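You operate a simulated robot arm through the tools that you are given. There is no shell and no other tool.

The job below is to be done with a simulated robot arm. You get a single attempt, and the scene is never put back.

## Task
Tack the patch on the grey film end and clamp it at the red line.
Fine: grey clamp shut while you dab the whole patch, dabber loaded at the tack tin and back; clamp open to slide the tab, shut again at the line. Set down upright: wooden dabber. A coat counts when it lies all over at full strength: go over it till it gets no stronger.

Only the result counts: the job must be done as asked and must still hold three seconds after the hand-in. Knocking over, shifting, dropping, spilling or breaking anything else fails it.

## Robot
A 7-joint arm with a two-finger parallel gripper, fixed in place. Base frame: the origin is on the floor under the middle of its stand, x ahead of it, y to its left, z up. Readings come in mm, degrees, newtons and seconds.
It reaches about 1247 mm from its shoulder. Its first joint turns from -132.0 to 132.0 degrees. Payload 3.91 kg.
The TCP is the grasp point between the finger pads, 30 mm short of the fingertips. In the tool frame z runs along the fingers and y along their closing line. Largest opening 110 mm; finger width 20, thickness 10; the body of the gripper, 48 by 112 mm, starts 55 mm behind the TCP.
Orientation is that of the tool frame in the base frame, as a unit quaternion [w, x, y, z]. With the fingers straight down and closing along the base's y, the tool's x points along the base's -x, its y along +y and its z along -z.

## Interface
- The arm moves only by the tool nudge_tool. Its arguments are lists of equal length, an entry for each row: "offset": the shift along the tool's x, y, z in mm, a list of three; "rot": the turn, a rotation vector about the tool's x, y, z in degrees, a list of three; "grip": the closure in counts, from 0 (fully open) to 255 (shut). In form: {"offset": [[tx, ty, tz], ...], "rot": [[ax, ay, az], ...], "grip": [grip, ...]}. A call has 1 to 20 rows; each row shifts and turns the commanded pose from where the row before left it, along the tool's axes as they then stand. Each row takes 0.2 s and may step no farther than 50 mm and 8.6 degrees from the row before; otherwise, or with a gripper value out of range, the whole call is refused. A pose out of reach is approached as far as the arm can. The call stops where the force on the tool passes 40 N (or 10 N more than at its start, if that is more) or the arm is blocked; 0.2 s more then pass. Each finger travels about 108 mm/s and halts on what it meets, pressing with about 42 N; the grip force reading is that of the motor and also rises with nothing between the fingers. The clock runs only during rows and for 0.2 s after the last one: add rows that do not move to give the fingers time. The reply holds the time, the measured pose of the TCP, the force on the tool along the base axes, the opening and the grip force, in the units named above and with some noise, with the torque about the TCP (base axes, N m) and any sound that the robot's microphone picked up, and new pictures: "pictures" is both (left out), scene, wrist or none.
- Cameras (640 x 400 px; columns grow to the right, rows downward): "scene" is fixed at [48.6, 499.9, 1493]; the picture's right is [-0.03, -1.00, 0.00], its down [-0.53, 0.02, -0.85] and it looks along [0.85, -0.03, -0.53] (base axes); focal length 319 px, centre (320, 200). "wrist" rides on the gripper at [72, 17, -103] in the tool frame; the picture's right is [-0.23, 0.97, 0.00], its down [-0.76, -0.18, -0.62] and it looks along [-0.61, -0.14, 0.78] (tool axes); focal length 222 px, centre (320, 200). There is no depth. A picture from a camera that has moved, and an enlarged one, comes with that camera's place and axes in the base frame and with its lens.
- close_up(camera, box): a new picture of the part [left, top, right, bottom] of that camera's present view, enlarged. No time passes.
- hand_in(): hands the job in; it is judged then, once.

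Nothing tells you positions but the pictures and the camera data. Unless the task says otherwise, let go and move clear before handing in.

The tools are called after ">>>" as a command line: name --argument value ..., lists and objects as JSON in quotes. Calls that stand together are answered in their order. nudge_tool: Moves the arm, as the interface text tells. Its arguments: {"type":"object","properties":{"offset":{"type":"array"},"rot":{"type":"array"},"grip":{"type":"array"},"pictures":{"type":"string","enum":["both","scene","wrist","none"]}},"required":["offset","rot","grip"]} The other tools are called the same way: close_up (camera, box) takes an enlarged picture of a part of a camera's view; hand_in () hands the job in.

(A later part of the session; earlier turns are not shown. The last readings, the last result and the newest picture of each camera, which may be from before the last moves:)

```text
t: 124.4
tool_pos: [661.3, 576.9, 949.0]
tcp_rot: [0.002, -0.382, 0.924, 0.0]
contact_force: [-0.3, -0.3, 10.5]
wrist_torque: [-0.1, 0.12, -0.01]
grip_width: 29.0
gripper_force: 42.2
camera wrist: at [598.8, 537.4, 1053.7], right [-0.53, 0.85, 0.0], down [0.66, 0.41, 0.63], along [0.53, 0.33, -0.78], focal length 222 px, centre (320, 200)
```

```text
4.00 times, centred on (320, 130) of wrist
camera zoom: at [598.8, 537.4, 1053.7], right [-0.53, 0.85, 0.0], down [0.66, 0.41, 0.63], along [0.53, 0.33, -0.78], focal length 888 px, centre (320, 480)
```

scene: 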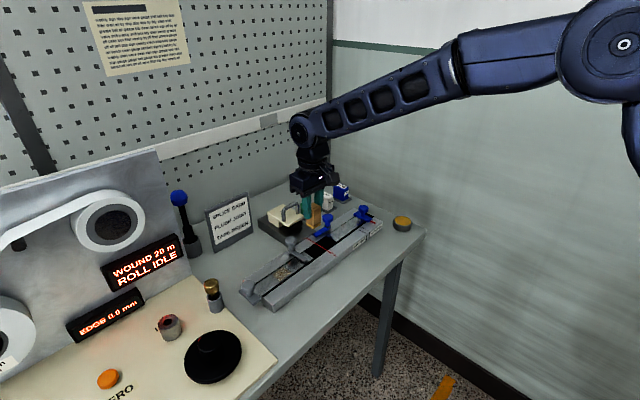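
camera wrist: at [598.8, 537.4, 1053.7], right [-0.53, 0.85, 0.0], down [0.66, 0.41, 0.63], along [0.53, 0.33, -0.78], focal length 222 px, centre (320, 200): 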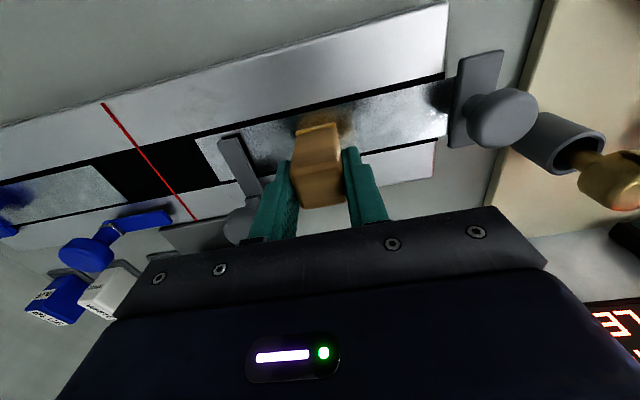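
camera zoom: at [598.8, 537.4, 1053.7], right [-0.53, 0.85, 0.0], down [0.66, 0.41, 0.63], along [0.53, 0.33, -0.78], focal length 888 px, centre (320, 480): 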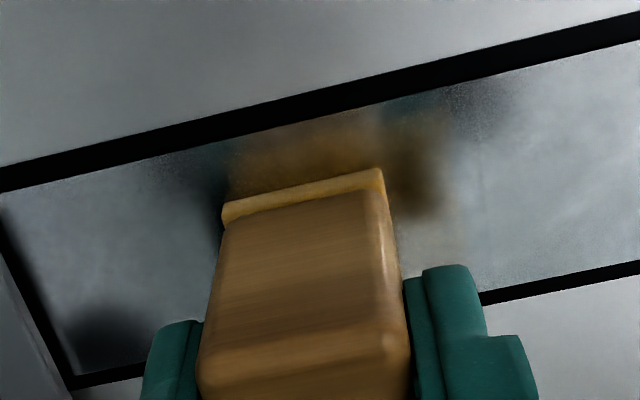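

The amber coat is building in front of the foot. Now the last quarter (tab-side back), then a look.

>>> nudge_tool --offset '[[0, 0, -5], [0, 10, 0], [0, 0, 5], [0, 0, 0], [0, 0, 0], [0, 0, 0]]' --rot '[[0, 0, 0], [0, 0, 0], [0, 0, 0], [0, 0, 0], [0, 0, 0], [0, 0, 0]]' --grip '[215, 215, 215, 215, 215, 215]' --pictures "none"

>>> nudge_tool --offset '[[0, 0, -6], [0, 0, -45], [0, 0, -45], [0, -40, 0], [0, -40, 0], [0, 0, 0]]' --rot '[[0, 0, 0], [0, 0, 0], [0, 0, 0], [0, 0, 0], [0, 0, 0], [0, 0, 0]]' --grip '[215, 215, 215, 215, 215, 215]' --pictures "wrist"

>>> close_up --camera "scene" --box '[268, 255, 304, 285]'

>>> close_up --camera "wrist" --box '[300, 30, 500, 150]'

```text
t: 125.8
tool_pos: [652.2, 583.3, 949.2]
tcp_rot: [0.002, -0.382, 0.924, 0.0]
contact_force: [-0.9, 0.0, 5.8]
wrist_torque: [-0.07, 0.09, -0.01]
grip_width: 29.2
gripper_force: 42.3
```

```text
t: 127.2
tool_pos: [711.1, 526.5, 1042.6]
tcp_rot: [0.002, -0.383, 0.924, 0.001]
contact_force: [0.1, 0.9, 0.1]
wrist_torque: [0.02, -0.02, 0.01]
grip_width: 29.3
gripper_force: 41.6
camera wrist: at [648.5, 486.3, 1147.5], right [-0.53, 0.85, 0.0], down [0.66, 0.41, 0.63], along [0.53, 0.33, -0.78], focal length 222 px, centre (320, 200)
```

wrist: 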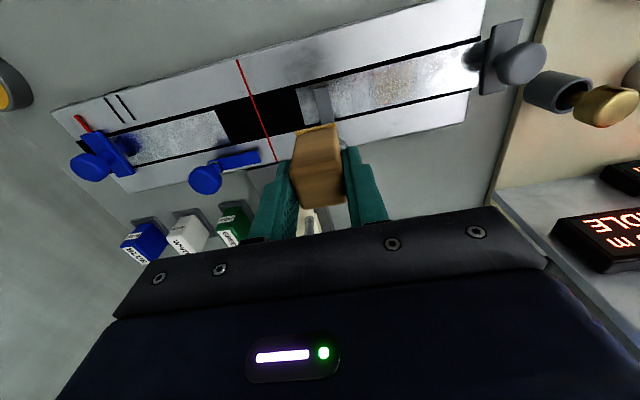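

```text
13.33 times, centred on (286, 270) of scene
camera zoom: at [48.6, 499.9, 1493.0], right [-0.03, -1.0, 0.0], down [-0.53, 0.02, -0.85], along [0.85, -0.03, -0.53], focal length 4249 px, centre (773, -733)
```

zoom: 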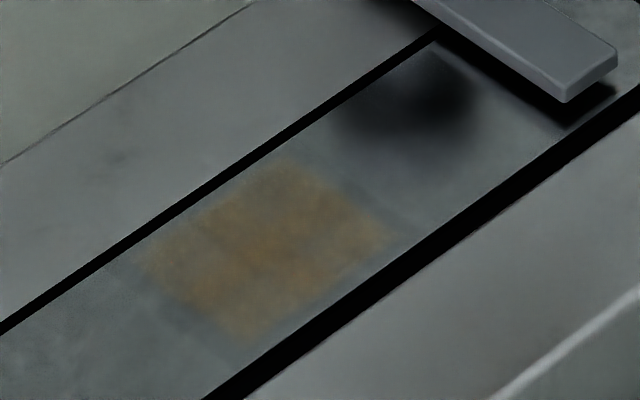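

```text
3.20 times, centred on (400, 90) of wrist
camera zoom: at [648.5, 486.3, 1147.5], right [-0.53, 0.85, 0.0], down [0.66, 0.41, 0.63], along [0.53, 0.33, -0.78], focal length 711 px, centre (64, 552)
```

zoom: 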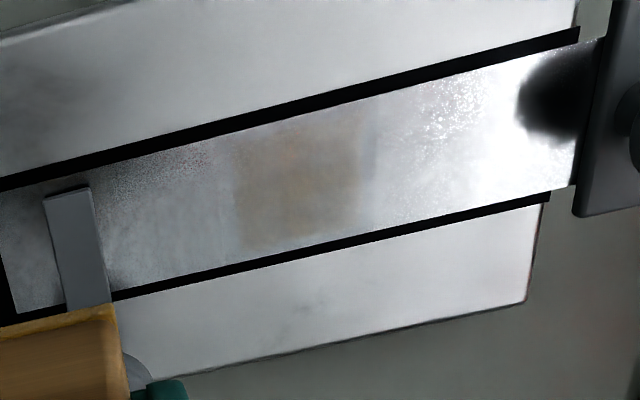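

The amber area keeps the same outline — roughly 40 × 34 mm — so that's the whole patch. It's still faint, so I'll reload at the tin and go over it again. First a check on the foot's colour.

>>> close_up --camera "scene" --box '[295, 190, 345, 250]'

>>> nudge_tool --offset '[[11.9, -40.8, 0], [11.9, -40.8, 0], [11.9, -40.8, 0], [11.9, -40.8, 0], [11.9, -40.8, 0], [11.9, -40.8, 0], [11.9, -40.8, 0], [11.8, -40.9, 0], [11.8, -40.9, 0], [0, 0, 0]]' --rot '[[0, 0, 0], [0, 0, 0], [0, 0, 0], [0, 0, 0], [0, 0, 0], [0, 0, 0], [0, 0, 0], [0, 0, 0], [0, 0, 0], [0, 0, 0]]' --grip '[215, 215, 215, 215, 215, 215, 215, 215, 215, 215]' --pictures "wrist"

>>> close_up --camera "scene" --box '[375, 165, 435, 235]'

```text
6.67 times, centred on (320, 220) of scene
camera zoom: at [48.6, 499.9, 1493.0], right [-0.03, -1.0, 0.0], down [-0.53, 0.02, -0.85], along [0.85, -0.03, -0.53], focal length 2125 px, centre (320, 67)
```

zoom: 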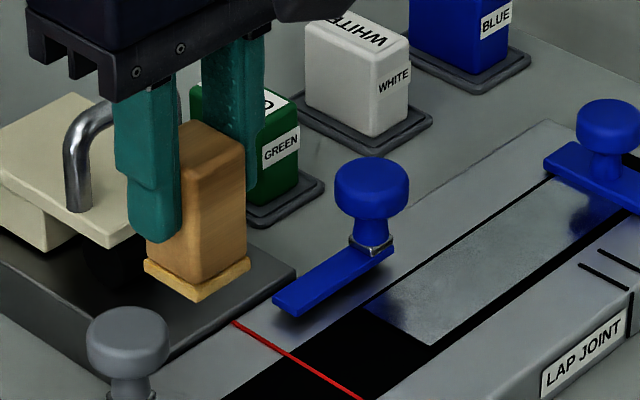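

```text
t: 129.4
tool_pos: [893.2, 189.9, 1042.7]
tcp_rot: [0.002, -0.383, 0.924, 0.0]
contact_force: [0.0, 0.6, 0.3]
wrist_torque: [0.0, 0.03, -0.01]
grip_width: 29.2
gripper_force: 42.1
camera wrist: at [830.3, 150.3, 1146.7], right [-0.53, 0.85, 0.0], down [0.66, 0.41, 0.63], along [0.53, 0.33, -0.78], focal length 222 px, centre (320, 200)
```

wrist: 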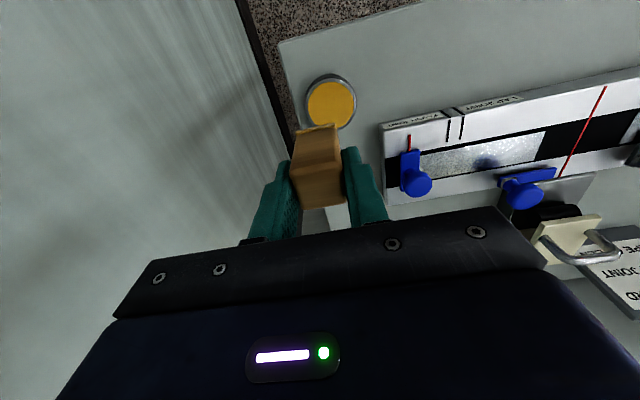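

```text
5.71 times, centred on (405, 200) of scene
camera zoom: at [48.6, 499.9, 1493.0], right [-0.03, -1.0, 0.0], down [-0.53, 0.02, -0.85], along [0.85, -0.03, -0.53], focal length 1821 px, centre (-166, 200)
```

zoom: 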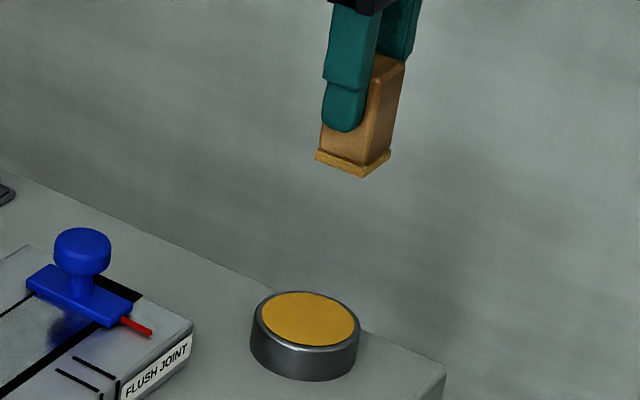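

I overshot slightly; I'll shift back over the pad centre and lower to just above.

>>> nudge_tool --offset '[[-4.9, 11.5, 0], [0, 0, 45], [0, 0, 46], [0, 0, 4], [0, 0, 0]]' --rot '[[0, 0, 0], [0, 0, 0], [0, 0, 0], [0, 0, 0], [0, 0, 0]]' --grip '[215, 215, 215, 215, 215]' --pictures "wrist"

>>> close_up --camera "scene" --box '[386, 200, 422, 236]'

>>> close_up --camera "wrist" --box '[280, 80, 370, 170]'

```text
t: 130.6
tool_pos: [889.5, 204.1, 949.6]
tcp_rot: [0.001, -0.382, 0.924, 0.0]
contact_force: [-0.8, 0.6, 0.2]
wrist_torque: [0.02, -0.04, -0.01]
grip_width: 29.0
gripper_force: 42.1
camera wrist: at [826.7, 164.4, 1053.8], right [-0.53, 0.85, 0.0], down [0.66, 0.41, 0.63], along [0.53, 0.33, -0.78], focal length 222 px, centre (320, 200)
```

wrist: 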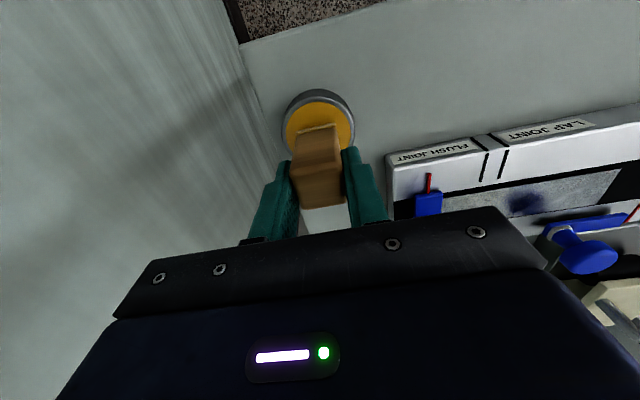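

```text
11.11 times, centred on (404, 218) of scene
camera zoom: at [48.6, 499.9, 1493.0], right [-0.03, -1.0, 0.0], down [-0.53, 0.02, -0.85], along [0.85, -0.03, -0.53], focal length 3541 px, centre (-613, 0)
```

zoom: 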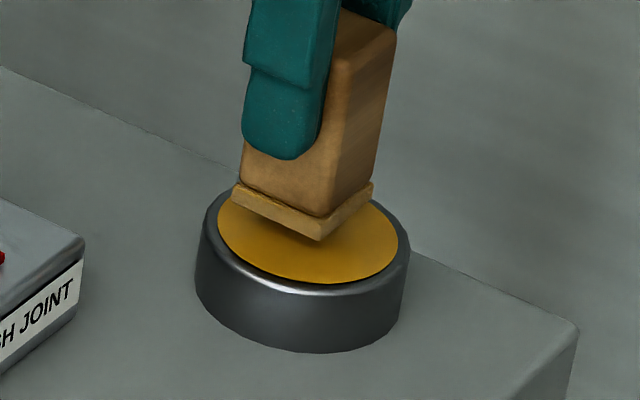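

```text
4.44 times, centred on (325, 125) of wrist
camera zoom: at [826.7, 164.4, 1053.8], right [-0.53, 0.85, 0.0], down [0.66, 0.41, 0.63], along [0.53, 0.33, -0.78], focal length 987 px, centre (298, 533)
```

zoom: 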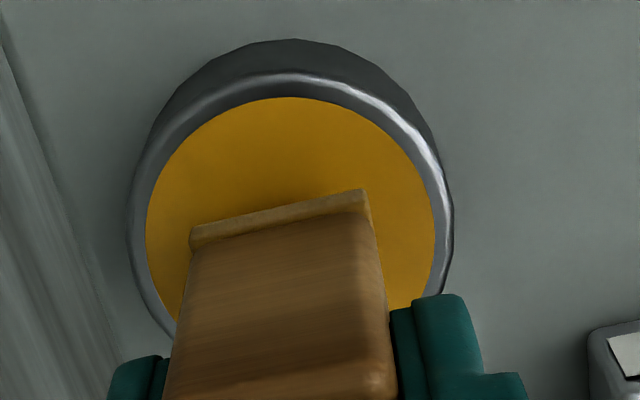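

The foot sits about 4 mm too far back over the pad; I'll shift it forward and lower to touch.

>>> nudge_tool --offset '[[4, -0.5, 3], [0, 0, 2], [0, 0, 0]]' --rot '[[0, 0, 0], [0, 0, 0], [0, 0, 0]]' --grip '[215, 215, 215]' --pictures "none"

```text
t: 131.4
tool_pos: [885.3, 200.7, 945.7]
tcp_rot: [0.0, -0.384, 0.923, 0.0]
contact_force: [-0.3, -0.2, -0.9]
wrist_torque: [-0.01, -0.03, -0.03]
grip_width: 28.9
gripper_force: 42.3
```

>>> nudge_tool --offset '[[0, 0, 1.5], [0, 0, 0]]' --rot '[[0, 0, 0], [0, 0, 0]]' --grip '[215, 215]' --pictures "none"

```text
t: 132.0
tool_pos: [886.5, 200.9, 943.0]
tcp_rot: [0.0, -0.383, 0.924, 0.001]
contact_force: [-0.5, 0.0, 0.4]
wrist_torque: [-0.01, -0.02, -0.05]
grip_width: 29.0
gripper_force: 42.0
```

>>> nudge_tool --offset '[[0, 0, 1.2], [0, 0, 0]]' --rot '[[0, 0, 0], [0, 0, 0]]' --grip '[215, 215]' --pictures "none"

```text
t: 132.6
tool_pos: [886.2, 202.5, 941.6]
tcp_rot: [0.0, -0.382, 0.924, 0.0]
contact_force: [-0.2, -0.2, -0.5]
wrist_torque: [-0.01, 0.01, 0.0]
grip_width: 29.1
gripper_force: 42.3
```

>>> nudge_tool --offset '[[0, 0, 1.2], [0, 0, 0]]' --rot '[[0, 0, 0], [0, 0, 0]]' --grip '[215, 215]' --pictures "none"

```text
t: 133.2
tool_pos: [885.2, 201.0, 941.4]
tcp_rot: [0.002, -0.383, 0.924, 0.0]
contact_force: [0.2, 0.4, -0.4]
wrist_torque: [0.01, 0.04, 0.0]
grip_width: 29.4
gripper_force: 42.0
```

>>> nudge_tool --offset '[[0, 0, 1], [0, 0, 0]]' --rot '[[0, 0, 0], [0, 0, 0]]' --grip '[215, 215]' --pictures "none"

>>> close_up --camera "scene" --box '[386, 200, 422, 236]'

```text
t: 133.8
tool_pos: [886.1, 200.8, 939.1]
tcp_rot: [0.001, -0.383, 0.924, 0.001]
contact_force: [-0.2, 0.4, -0.9]
wrist_torque: [0.0, -0.01, -0.02]
grip_width: 28.9
gripper_force: 41.9
```

```text
11.11 times, centred on (404, 218) of scene
camera zoom: at [48.6, 499.9, 1493.0], right [-0.03, -1.0, 0.0], down [-0.53, 0.02, -0.85], along [0.85, -0.03, -0.53], focal length 3541 px, centre (-613, 0)
```

zoom: 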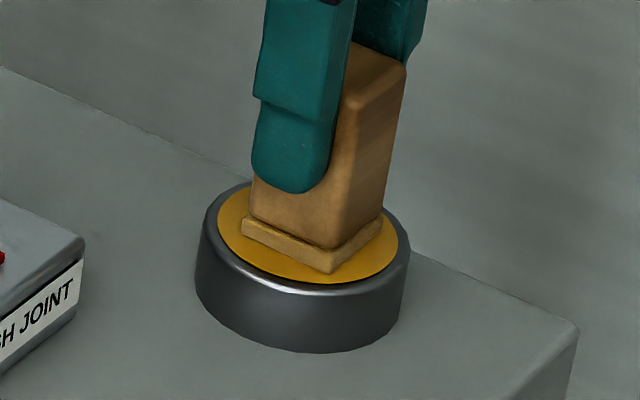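

>>> nudge_tool --offset '[[0, 0, 0.8], [0, 0, 0]]' --rot '[[0, 0, 0], [0, 0, 0]]' --grip '[215, 215]' --pictures "none"

```text
t: 134.4
tool_pos: [885.2, 201.2, 940.3]
tcp_rot: [0.002, -0.383, 0.924, 0.001]
contact_force: [-0.8, 1.8, 7.0]
wrist_torque: [0.15, -0.03, 0.03]
grip_width: 29.3
gripper_force: 42.1
```

Touching at 7 N. I'll press slightly more, hold to load, then lift and carry back to the patch.

>>> nudge_tool --offset '[[0, 0, 0.6], [0, 0, 0], [0, 0, 0], [0, 0, 0], [0, 0, 0], [0, 0, 0], [0, 0, 0], [0, 0, -5.6], [0, 0, -48], [0, 0, -47], [0, 0, 0]]' --rot '[[0, 0, 0], [0, 0, 0], [0, 0, 0], [0, 0, 0], [0, 0, 0], [0, 0, 0], [0, 0, 0], [0, 0, 0], [0, 0, 0], [0, 0, 0], [0, 0, 0]]' --grip '[215, 215, 215, 215, 215, 215, 215, 215, 215, 215, 215]' --pictures "scene"

>>> close_up --camera "scene" --box '[375, 165, 435, 235]'

```text
t: 136.8
tool_pos: [889.1, 199.5, 1036.3]
tcp_rot: [0.001, -0.383, 0.924, 0.0]
contact_force: [-0.4, 0.1, -0.9]
wrist_torque: [-0.01, -0.02, -0.01]
grip_width: 29.1
gripper_force: 42.5
```

scene: 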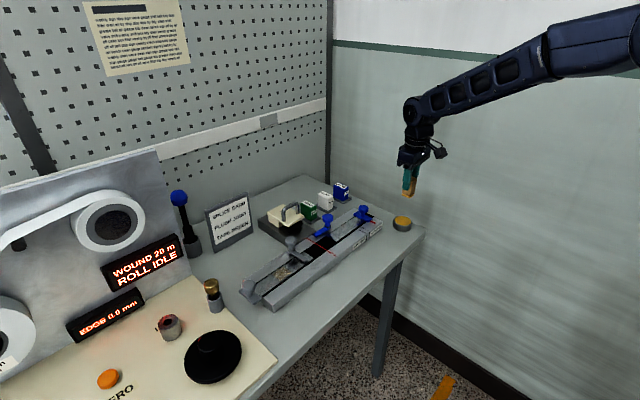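

```text
5.71 times, centred on (405, 200) of scene
camera zoom: at [48.6, 499.9, 1493.0], right [-0.03, -1.0, 0.0], down [-0.53, 0.02, -0.85], along [0.85, -0.03, -0.53], focal length 1821 px, centre (-166, 200)
```

zoom: 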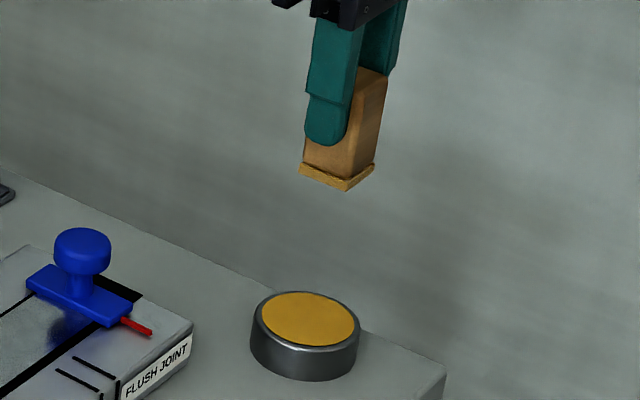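

Loaded. Carrying it back over the patch, to the tab-side half.

>>> nudge_tool --offset '[[-9.8, 43.7, 0], [-9.8, 43.7, 0], [-9.8, 43.7, 0], [-9.8, 43.7, 0], [-9.8, 43.7, 0], [-9.8, 43.7, 0], [-9.8, 43.7, 0], [-9.8, 43.8, 0], [-9.8, 43.8, 0], [-9.8, 43.8, 0], [0, 0, 43], [0, 0, 43], [0, 0, 0]]' --rot '[[0, 0, 0], [0, 0, 0], [0, 0, 0], [0, 0, 0], [0, 0, 0], [0, 0, 0], [0, 0, 0], [0, 0, 0], [0, 0, 0], [0, 0, 0], [0, 0, 0], [0, 0, 0], [0, 0, 0]]' --grip '[215, 215, 215, 215, 215, 215, 215, 215, 215, 215, 215, 215, 215]' --pictures "wrist"

>>> close_up --camera "wrist" --box '[250, 80, 390, 180]'

>>> close_up --camera "scene" --box '[258, 245, 318, 295]'

```text
t: 139.6
tool_pos: [647.9, 578.8, 953.5]
tcp_rot: [0.001, -0.383, 0.924, 0.001]
contact_force: [-0.6, -0.1, -0.5]
wrist_torque: [0.01, 0.0, 0.0]
grip_width: 29.1
gripper_force: 42.0
camera wrist: at [584.5, 538.5, 1057.0], right [-0.53, 0.85, 0.0], down [0.66, 0.41, 0.63], along [0.53, 0.33, -0.78], focal length 222 px, centre (320, 200)
```

wrist: 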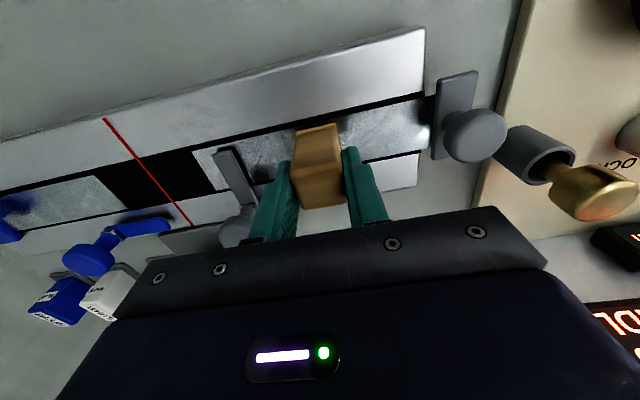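

```text
4.00 times, centred on (320, 130) of wrist
camera zoom: at [584.5, 538.5, 1057.0], right [-0.53, 0.85, 0.0], down [0.66, 0.41, 0.63], along [0.53, 0.33, -0.78], focal length 888 px, centre (320, 480)
```

zoom: 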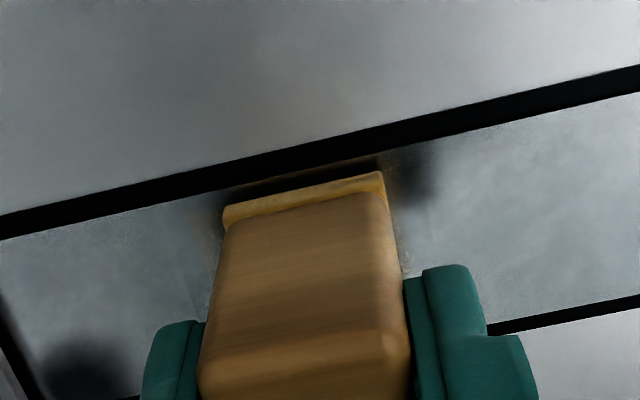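

```text
8.00 times, centred on (288, 270) of scene
camera zoom: at [48.6, 499.9, 1493.0], right [-0.03, -1.0, 0.0], down [-0.53, 0.02, -0.85], along [0.85, -0.03, -0.53], focal length 2550 px, centre (576, -360)
```

zoom: 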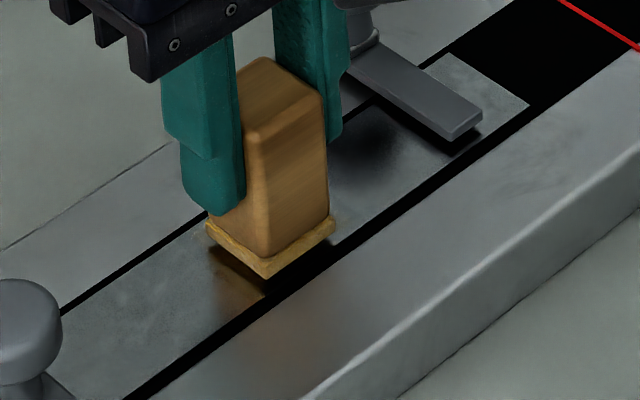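

Positioned over the tab-side half. Lowering to contact.

>>> nudge_tool --offset '[[0, 2, 3.5], [0, 0, 1], [0, 0, 0]]' --rot '[[0, 0, 0], [0, 0, 0], [0, 0, 0]]' --grip '[215, 215, 215]' --pictures "none"

```text
t: 140.4
tool_pos: [646.8, 581.1, 949.1]
tcp_rot: [0.002, -0.382, 0.924, 0.001]
contact_force: [-0.2, -1.2, 11.7]
wrist_torque: [-0.2, 0.16, 0.0]
grip_width: 29.1
gripper_force: 42.3
```

Contact at 12 N. Holding, then a second dab here, then the clamp-side half.

>>> nudge_tool --offset '[[0, 0, 0], [0, 0, 0], [0, 0, -4], [0, 0, 4], [0, 0, 0], [0, 0, 0], [0, 0, 0]]' --rot '[[0, 0, 0], [0, 0, 0], [0, 0, 0], [0, 0, 0], [0, 0, 0], [0, 0, 0], [0, 0, 0]]' --grip '[215, 215, 215, 215, 215, 215, 215]' --pictures "none"

>>> nudge_tool --offset '[[0, 0, -4], [0, -10, 0], [0, 0, 4], [0, 0, 0], [0, 0, 0], [0, 0, 0]]' --rot '[[0, 0, 0], [0, 0, 0], [0, 0, 0], [0, 0, 0], [0, 0, 0], [0, 0, 0]]' --grip '[215, 215, 215, 215, 215, 215]' --pictures "none"

>>> nudge_tool --offset '[[0, 0, -4], [-6, 0, 0], [0, 0, 4], [0, 0, 0], [0, 0, 0], [0, 0, 0]]' --rot '[[0, 0, 0], [0, 0, 0], [0, 0, 0], [0, 0, 0], [0, 0, 0], [0, 0, 0]]' --grip '[215, 215, 215, 215, 215, 215]' --pictures "none"

>>> nudge_tool --offset '[[0, 0, -4], [0, 10, 0], [0, 0, 4], [0, 0, 0], [0, 0, 0], [0, 0, 0]]' --rot '[[0, 0, 0], [0, 0, 0], [0, 0, 0], [0, 0, 0], [0, 0, 0], [0, 0, 0]]' --grip '[215, 215, 215, 215, 215, 215]' --pictures "none"

>>> nudge_tool --offset '[[0, 0, -6], [0, 0, -45], [0, 0, -45], [0, -40, 0], [0, -40, 0], [0, 0, 0]]' --rot '[[0, 0, 0], [0, 0, 0], [0, 0, 0], [0, 0, 0], [0, 0, 0], [0, 0, 0]]' --grip '[215, 215, 215, 215, 215, 215]' --pictures "wrist"

>>> close_up --camera "scene" --box '[268, 255, 304, 285]'

>>> close_up --camera "wrist" --box '[300, 30, 500, 150]'

```text
t: 142.0
tool_pos: [644.5, 578.9, 949.1]
tcp_rot: [0.001, -0.383, 0.924, 0.0]
contact_force: [-0.6, -0.2, 8.4]
wrist_torque: [-0.11, 0.1, -0.03]
grip_width: 28.8
gripper_force: 41.9
```

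```text
t: 143.4
tool_pos: [652.0, 573.3, 949.9]
tcp_rot: [0.002, -0.383, 0.924, 0.001]
contact_force: [-0.1, -0.9, 14.5]
wrist_torque: [-0.12, 0.1, -0.02]
grip_width: 29.1
gripper_force: 42.3
```

```text
t: 144.8
tool_pos: [655.8, 577.5, 949.6]
tcp_rot: [0.003, -0.382, 0.924, 0.001]
contact_force: [-0.9, -1.9, 18.2]
wrist_torque: [-0.17, 0.15, 0.01]
grip_width: 29.2
gripper_force: 41.3
```

```text
t: 146.2
tool_pos: [649.3, 584.9, 948.8]
tcp_rot: [0.002, -0.383, 0.924, 0.001]
contact_force: [-0.4, -1.2, 8.9]
wrist_torque: [-0.05, 0.08, -0.03]
grip_width: 29.2
gripper_force: 41.5
```

```text
t: 147.6
tool_pos: [705.8, 527.7, 1044.2]
tcp_rot: [0.001, -0.382, 0.924, 0.001]
contact_force: [0.2, 0.3, -0.3]
wrist_torque: [-0.01, 0.02, 0.01]
grip_width: 28.9
gripper_force: 41.8
camera wrist: at [643.9, 488.1, 1149.1], right [-0.53, 0.85, 0.0], down [0.66, 0.41, 0.62], along [0.53, 0.33, -0.78], focal length 222 px, centre (320, 200)
```

wrist: 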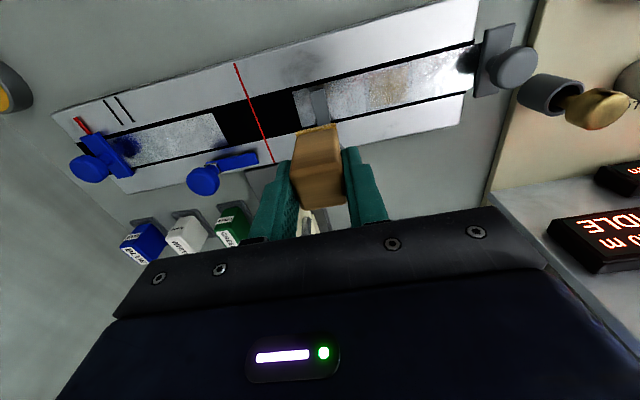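

```text
13.33 times, centred on (286, 270) of scene
camera zoom: at [48.6, 499.9, 1493.0], right [-0.03, -1.0, 0.0], down [-0.53, 0.02, -0.85], along [0.85, -0.03, -0.53], focal length 4249 px, centre (773, -733)
```

zoom: 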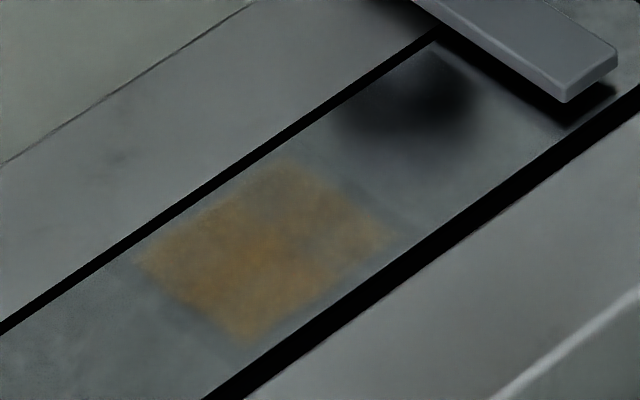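

```text
3.20 times, centred on (400, 90) of wrist
camera zoom: at [643.9, 488.1, 1149.1], right [-0.53, 0.85, 0.0], down [0.66, 0.41, 0.62], along [0.53, 0.33, -0.78], focal length 711 px, centre (64, 552)
```

zoom: 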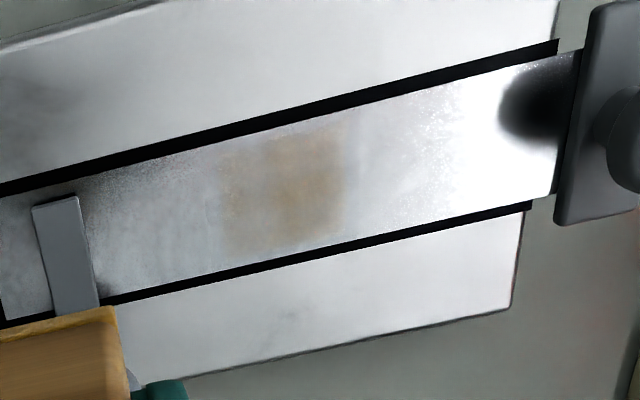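

The coat is getting stronger, mostly where the fresh load touched first (tab side); the clamp-side part is fainter. I'll reload and give the clamp side the fresh load next.

>>> nudge_tool --offset '[[11.56, -39.93, 0], [11.56, -39.93, 0], [11.56, -39.93, 0], [11.56, -39.93, 0], [11.56, -39.93, 0], [11.55, -39.93, 0], [11.55, -39.94, 0], [11.55, -39.94, 0], [11.55, -39.94, 0], [0, 0, 50], [0, 0, 48], [0, 0, 5], [0, 0, 0]]' --rot '[[0, 0, 0], [0, 0, 0], [0, 0, 0], [0, 0, 0], [0, 0, 0], [0, 0, 0], [0, 0, 0], [0, 0, 0], [0, 0, 0], [0, 0, 0], [0, 0, 0], [0, 0, 0], [0, 0, 0]]' --grip '[215, 215, 215, 215, 215, 215, 215, 215, 215, 215, 215, 215, 215]' --pictures "wrist"

>>> close_up --camera "scene" --box '[386, 200, 422, 236]'

```text
t: 150.4
tool_pos: [886.4, 200.2, 944.0]
tcp_rot: [0.002, -0.383, 0.924, 0.001]
contact_force: [-0.4, 1.0, -0.6]
wrist_torque: [0.01, 0.03, -0.02]
grip_width: 29.1
gripper_force: 42.4
camera wrist: at [823.9, 160.5, 1046.9], right [-0.53, 0.85, 0.0], down [0.66, 0.41, 0.63], along [0.53, 0.33, -0.78], focal length 222 px, centre (320, 200)
```

wrist: 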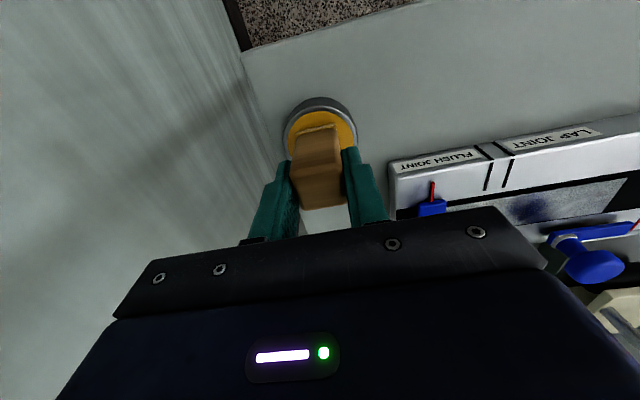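

```text
11.11 times, centred on (404, 218) of scene
camera zoom: at [48.6, 499.9, 1493.0], right [-0.03, -1.0, 0.0], down [-0.53, 0.02, -0.85], along [0.85, -0.03, -0.53], focal length 3541 px, centre (-613, 0)
```

zoom: 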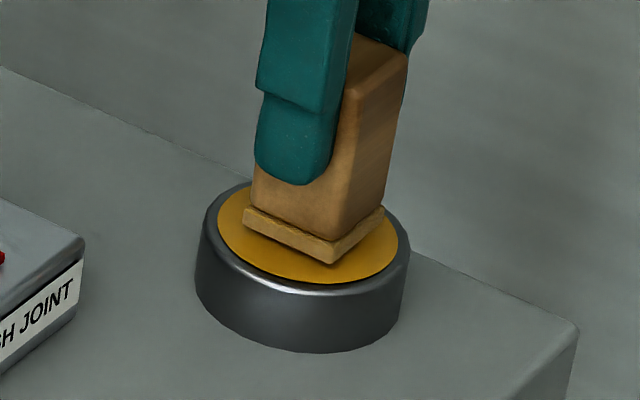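

Aligned just above the pad. Pressing to load.

>>> nudge_tool --offset '[[0, 0, 2], [0, 0, 1], [0, 0, 0], [0, 0, 0], [0, 0, 0], [0, 0, 0], [0, 0, 0], [0, 0, 0]]' --rot '[[0, 0, 0], [0, 0, 0], [0, 0, 0], [0, 0, 0], [0, 0, 0], [0, 0, 0], [0, 0, 0], [0, 0, 0]]' --grip '[215, 215, 215, 215, 215, 215, 215, 215]' --pictures "none"

```text
t: 152.2
tool_pos: [887.0, 200.5, 938.4]
tcp_rot: [0.001, -0.383, 0.924, 0.001]
contact_force: [-0.3, 0.2, 0.6]
wrist_torque: [0.02, -0.02, -0.01]
grip_width: 28.8
gripper_force: 42.1
```

>>> nudge_tool --offset '[[0, 0, 0.8], [0, 0, 0]]' --rot '[[0, 0, 0], [0, 0, 0]]' --grip '[215, 215]' --pictures "none"

```text
t: 152.8
tool_pos: [887.9, 198.9, 939.8]
tcp_rot: [0.002, -0.384, 0.923, 0.001]
contact_force: [-4.0, 1.5, 13.7]
wrist_torque: [0.1, 0.24, -0.01]
grip_width: 28.9
gripper_force: 42.2
```

Loaded at 14 N. Holding briefly, then lifting and travelling to the clamp-side half of the patch.

>>> nudge_tool --offset '[[0, 0, 0], [0, 0, 0], [0, 0, 0], [0, 0, -5.8], [0, 0, -50], [0, 0, -50], [-9.9, 42.84, 0], [-9.9, 42.84, 0], [-9.9, 42.84, 0], [-9.9, 42.84, 0], [-9.9, 42.84, 0], [-9.9, 42.84, 0], [-9.9, 42.84, 0], [-9.9, 42.84, 0], [-9.9, 42.84, 0], [-9.9, 42.84, 0], [0, 0, 45], [0, 0, 45], [0, 0, 3.5], [0, 0, 0]]' --rot '[[0, 0, 0], [0, 0, 0], [0, 0, 0], [0, 0, 0], [0, 0, 0], [0, 0, 0], [0, 0, 0], [0, 0, 0], [0, 0, 0], [0, 0, 0], [0, 0, 0], [0, 0, 0], [0, 0, 0], [0, 0, 0], [0, 0, 0], [0, 0, 0], [0, 0, 0], [0, 0, 0], [0, 0, 0], [0, 0, 0]]' --grip '[215, 215, 215, 215, 215, 215, 215, 215, 215, 215, 215, 215, 215, 215, 215, 215, 215, 215, 215, 215]' --pictures "wrist"

>>> close_up --camera "wrist" --box '[250, 80, 390, 180]'

```text
t: 157.0
tool_pos: [654.3, 570.0, 951.0]
tcp_rot: [0.002, -0.383, 0.924, 0.001]
contact_force: [-0.4, 0.2, -0.3]
wrist_torque: [0.02, 0.0, 0.03]
grip_width: 29.1
gripper_force: 42.5
camera wrist: at [591.9, 530.9, 1054.9], right [-0.53, 0.85, 0.0], down [0.66, 0.41, 0.63], along [0.53, 0.33, -0.78], focal length 222 px, centre (320, 200)
```

wrist: 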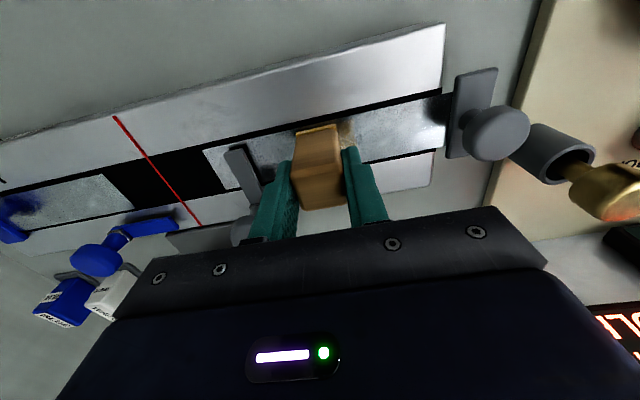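

```text
4.00 times, centred on (320, 130) of wrist
camera zoom: at [591.9, 530.9, 1054.9], right [-0.53, 0.85, 0.0], down [0.66, 0.41, 0.63], along [0.53, 0.33, -0.78], focal length 888 px, centre (320, 480)
```

zoom: 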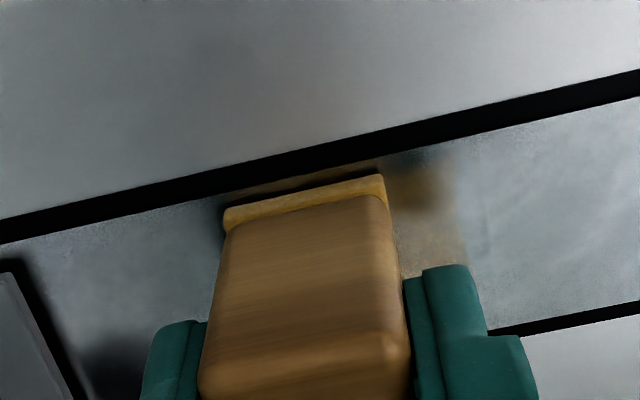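

Over the clamp-side half. Lowering to contact.

>>> nudge_tool --offset '[[0, 0, 1.8], [0, 0, 0]]' --rot '[[0, 0, 0], [0, 0, 0]]' --grip '[215, 215]' --pictures "none"

```text
t: 157.6
tool_pos: [654.7, 572.3, 949.7]
tcp_rot: [0.002, -0.383, 0.924, 0.001]
contact_force: [-0.4, -0.9, 8.8]
wrist_torque: [-0.1, 0.1, 0.01]
grip_width: 29.2
gripper_force: 41.8
```

Contact at 9 N. Holding, then a second dab shifted toward the back edge, then a look.

>>> nudge_tool --offset '[[0, 0, 0], [0, 0, 0], [0, 0, 0], [0, 0, -4], [-6.5, 0, 0], [0, 0, 4], [0, 0, 0], [0, 0, 0], [0, 0, 0]]' --rot '[[0, 0, 0], [0, 0, 0], [0, 0, 0], [0, 0, 0], [0, 0, 0], [0, 0, 0], [0, 0, 0], [0, 0, 0], [0, 0, 0]]' --grip '[215, 215, 215, 215, 215, 215, 215, 215, 215]' --pictures "none"

>>> nudge_tool --offset '[[0, 0, -6], [0, 0, -45], [0, 0, -45], [0, -40, 0], [0, -40, 0], [0, 0, 0]]' --rot '[[0, 0, 0], [0, 0, 0], [0, 0, 0], [0, 0, 0], [0, 0, 0], [0, 0, 0]]' --grip '[215, 215, 215, 215, 215, 215]' --pictures "wrist"

>>> close_up --camera "scene" --box '[268, 255, 304, 285]'

>>> close_up --camera "wrist" --box '[300, 30, 500, 150]'

```text
t: 159.6
tool_pos: [657.9, 577.0, 949.6]
tcp_rot: [0.001, -0.384, 0.923, 0.002]
contact_force: [-1.4, -1.5, 9.6]
wrist_torque: [-0.08, 0.09, -0.01]
grip_width: 29.1
gripper_force: 42.3
```

```text
t: 161.0
tool_pos: [713.0, 521.3, 1044.6]
tcp_rot: [0.001, -0.383, 0.924, 0.001]
contact_force: [0.2, -0.7, -1.3]
wrist_torque: [0.02, 0.02, -0.02]
grip_width: 28.8
gripper_force: 42.4
camera wrist: at [650.1, 481.2, 1149.1], right [-0.53, 0.85, 0.0], down [0.66, 0.41, 0.62], along [0.53, 0.33, -0.78], focal length 222 px, centre (320, 200)
```

wrist: 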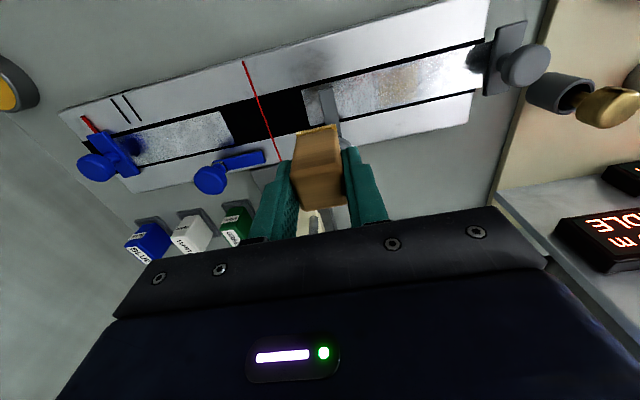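

```text
13.33 times, centred on (286, 270) of scene
camera zoom: at [48.6, 499.9, 1493.0], right [-0.03, -1.0, 0.0], down [-0.53, 0.02, -0.85], along [0.85, -0.03, -0.53], focal length 4249 px, centre (773, -733)
```

zoom: 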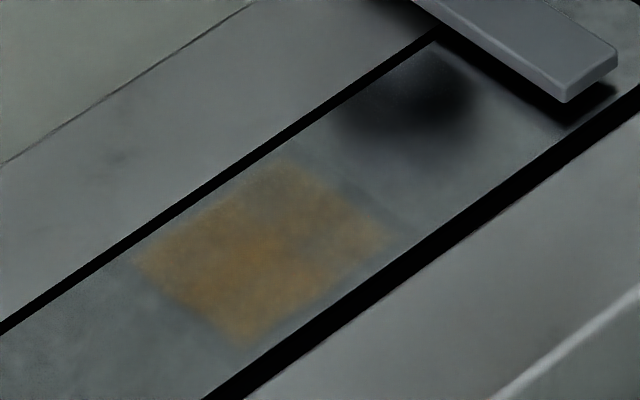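

```text
3.20 times, centred on (400, 90) of wrist
camera zoom: at [650.1, 481.2, 1149.1], right [-0.53, 0.85, 0.0], down [0.66, 0.41, 0.62], along [0.53, 0.33, -0.78], focal length 711 px, centre (64, 552)
```

zoom: 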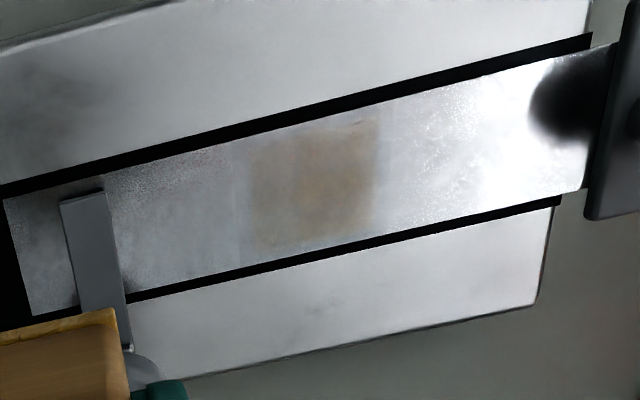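

Clamp side has strengthened a bit. I'll check the foot's remaining load and repeat the load-and-dab cycle.

>>> close_up --camera "scene" --box '[295, 190, 345, 250]'

>>> close_up --camera "scene" --box '[274, 262, 298, 282]'

```text
6.67 times, centred on (320, 220) of scene
camera zoom: at [48.6, 499.9, 1493.0], right [-0.03, -1.0, 0.0], down [-0.53, 0.02, -0.85], along [0.85, -0.03, -0.53], focal length 2125 px, centre (320, 67)
```

zoom: 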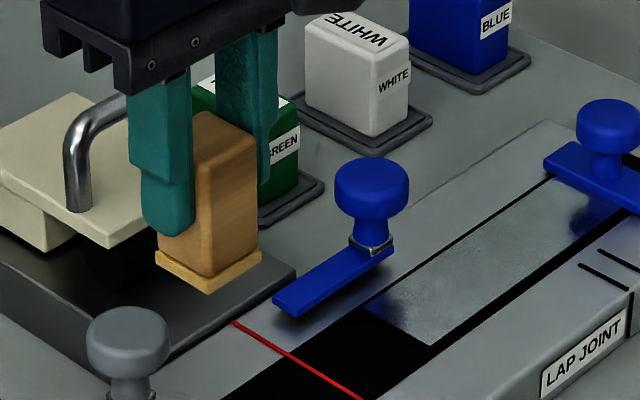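

```text
16.00 times, centred on (286, 272) of scene
camera zoom: at [48.6, 499.9, 1493.0], right [-0.03, -1.0, 0.0], down [-0.53, 0.02, -0.85], along [0.85, -0.03, -0.53], focal length 5099 px, centre (864, -952)
```

zoom: 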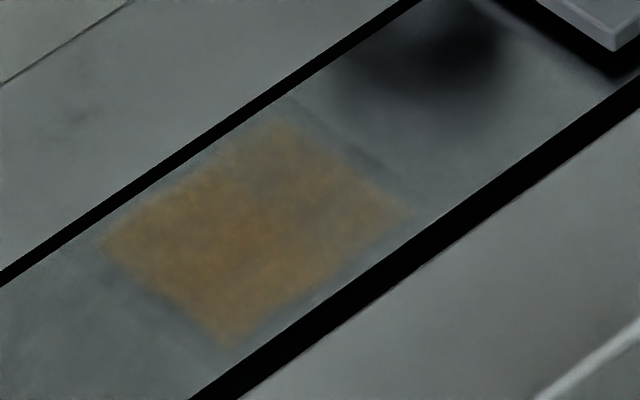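

The patch has a faint outline just outside the amber, so I have its full bounds. The centre/back of the clamp side is still dimmer; I'll reload again.

>>> nudge_tool --offset '[[11.72, -38.71, 0], [11.72, -38.71, 0], [11.72, -38.71, 0], [11.72, -38.71, 0], [11.72, -38.71, 0], [11.72, -38.71, 0], [11.72, -38.71, 0], [11.73, -38.71, 0], [11.73, -38.72, 0], [0, 0, 50], [0, 0, 50], [0, 0, 5.8], [0, 0, 0]]' --rot '[[0, 0, 0], [0, 0, 0], [0, 0, 0], [0, 0, 0], [0, 0, 0], [0, 0, 0], [0, 0, 0], [0, 0, 0], [0, 0, 0], [0, 0, 0], [0, 0, 0], [0, 0, 0], [0, 0, 0]]' --grip '[215, 215, 215, 215, 215, 215, 215, 215, 215, 215, 215, 215, 215]' --pictures "none"

>>> nudge_tool --offset '[[0, 0, 0.8], [0, 0, 0]]' --rot '[[0, 0, 0], [0, 0, 0]]' --grip '[215, 215]' --pictures "none"

>>> close_up --camera "scene" --box '[386, 200, 422, 236]'

```text
t: 163.8
tool_pos: [889.3, 200.1, 940.0]
tcp_rot: [0.003, -0.383, 0.924, 0.0]
contact_force: [-4.6, -5.7, 35.8]
wrist_torque: [-0.24, 0.29, 0.03]
grip_width: 29.2
gripper_force: 42.0
```

```text
t: 164.4
tool_pos: [888.5, 199.6, 936.8]
tcp_rot: [0.003, -0.382, 0.924, 0.001]
contact_force: [12.4, 1.2, 33.6]
wrist_torque: [0.07, -0.33, 0.01]
grip_width: 29.0
gripper_force: 42.7
```

```text
11.11 times, centred on (404, 218) of scene
camera zoom: at [48.6, 499.9, 1493.0], right [-0.03, -1.0, 0.0], down [-0.53, 0.02, -0.85], along [0.85, -0.03, -0.53], focal length 3541 px, centre (-613, 0)
```

zoom: 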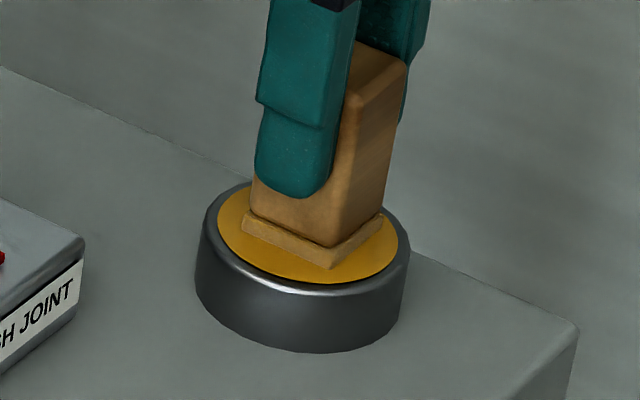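

The pad contact was firmer than planned, but the foot is loaded. Lifting and going to the tab-side half.

>>> nudge_tool --offset '[[0, 0, -0.8], [0, 0, 0], [0, 0, 0], [0, 0, -4.8], [0, 0, -50], [0, 0, -50], [-10.2, 43.8, 0], [-10.2, 43.8, 0], [-10.2, 43.8, 0], [-10.2, 43.8, 0], [-10.2, 43.8, 0], [-10.2, 43.8, 0], [-10.2, 43.8, 0], [-10.2, 43.8, 0], [-10.2, 43.8, 0], [-10.2, 43.8, 0], [0, 0, 46], [0, 0, 46], [0, 0, 0]]' --rot '[[0, 0, 0], [0, 0, 0], [0, 0, 0], [0, 0, 0], [0, 0, 0], [0, 0, 0], [0, 0, 0], [0, 0, 0], [0, 0, 0], [0, 0, 0], [0, 0, 0], [0, 0, 0], [0, 0, 0], [0, 0, 0], [0, 0, 0], [0, 0, 0], [0, 0, 0], [0, 0, 0], [0, 0, 0]]' --grip '[215, 215, 215, 215, 215, 215, 215, 215, 215, 215, 215, 215, 215, 215, 215, 215, 215, 215, 215]' --pictures "wrist"

>>> close_up --camera "wrist" --box '[250, 80, 390, 180]'

```text
t: 168.4
tool_pos: [649.3, 582.0, 951.0]
tcp_rot: [0.001, -0.382, 0.924, 0.001]
contact_force: [0.7, -0.4, 0.6]
wrist_torque: [0.01, 0.02, 0.0]
grip_width: 29.1
gripper_force: 42.1
camera wrist: at [586.6, 543.1, 1055.2], right [-0.53, 0.85, 0.0], down [0.66, 0.41, 0.63], along [0.53, 0.33, -0.78], focal length 222 px, centre (320, 200)
```

wrist: 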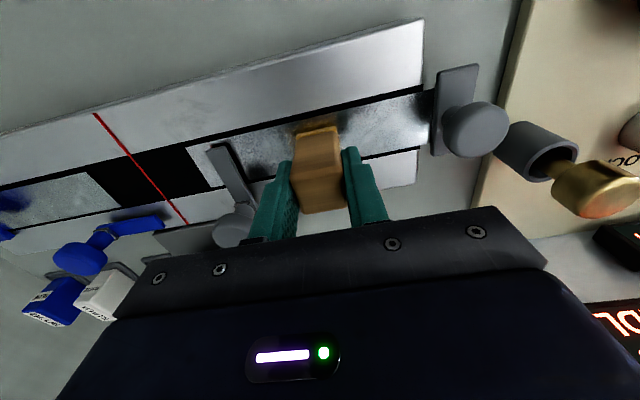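

```text
4.00 times, centred on (320, 130) of wrist
camera zoom: at [586.6, 543.1, 1055.2], right [-0.53, 0.85, 0.0], down [0.66, 0.41, 0.63], along [0.53, 0.33, -0.78], focal length 888 px, centre (320, 480)
```

zoom: 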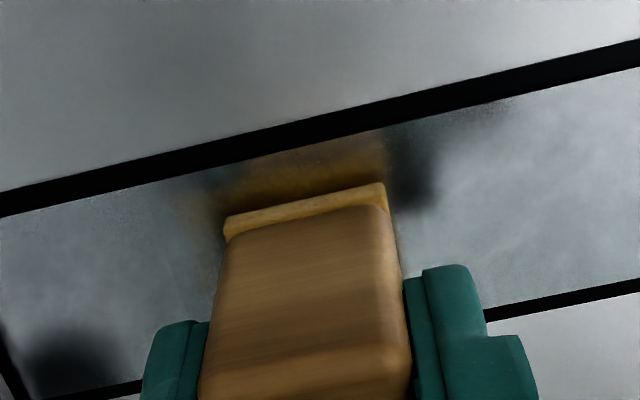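

>>> nudge_tool --offset '[[0, 0, 2], [0, 0, 0]]' --rot '[[0, 0, 0], [0, 0, 0]]' --grip '[215, 215]' --pictures "none"

```text
t: 169.0
tool_pos: [648.9, 584.0, 949.5]
tcp_rot: [0.002, -0.382, 0.924, 0.001]
contact_force: [0.0, 0.6, -0.5]
wrist_torque: [0.04, 0.02, 0.01]
grip_width: 28.9
gripper_force: 41.8
```

>>> nudge_tool --offset '[[0, 0, 1.2], [0, 0, 0]]' --rot '[[0, 0, 0], [0, 0, 0]]' --grip '[215, 215]' --pictures "none"

```text
t: 169.6
tool_pos: [650.8, 582.6, 948.5]
tcp_rot: [0.001, -0.382, 0.924, 0.0]
contact_force: [0.8, 0.1, 0.8]
wrist_torque: [0.0, 0.01, -0.02]
grip_width: 29.0
gripper_force: 41.9
```

>>> nudge_tool --offset '[[0, 0, 1], [0, 0, 0]]' --rot '[[0, 0, 0], [0, 0, 0]]' --grip '[215, 215]' --pictures "none"

```text
t: 170.2
tool_pos: [650.2, 583.0, 948.0]
tcp_rot: [0.001, -0.382, 0.924, 0.0]
contact_force: [-0.1, -0.1, -0.6]
wrist_torque: [0.02, 0.01, -0.01]
grip_width: 29.4
gripper_force: 42.0
```

>>> nudge_tool --offset '[[0, 0, 1], [0, 0, 0]]' --rot '[[0, 0, 0], [0, 0, 0]]' --grip '[215, 215]' --pictures "none"

```text
t: 170.8
tool_pos: [648.0, 583.1, 947.0]
tcp_rot: [0.002, -0.383, 0.924, 0.001]
contact_force: [0.7, 0.7, 1.5]
wrist_torque: [0.01, -0.03, -0.02]
grip_width: 28.8
gripper_force: 42.2
```

>>> nudge_tool --offset '[[0, 0, 0.7], [0, 0, 0], [0, 0, 0]]' --rot '[[0, 0, 0], [0, 0, 0], [0, 0, 0]]' --grip '[215, 215, 215]' --pictures "none"

```text
t: 171.6
tool_pos: [648.6, 581.0, 948.6]
tcp_rot: [0.002, -0.382, 0.924, 0.0]
contact_force: [2.1, 1.8, 6.8]
wrist_torque: [0.01, -0.02, -0.02]
grip_width: 29.0
gripper_force: 42.1
```

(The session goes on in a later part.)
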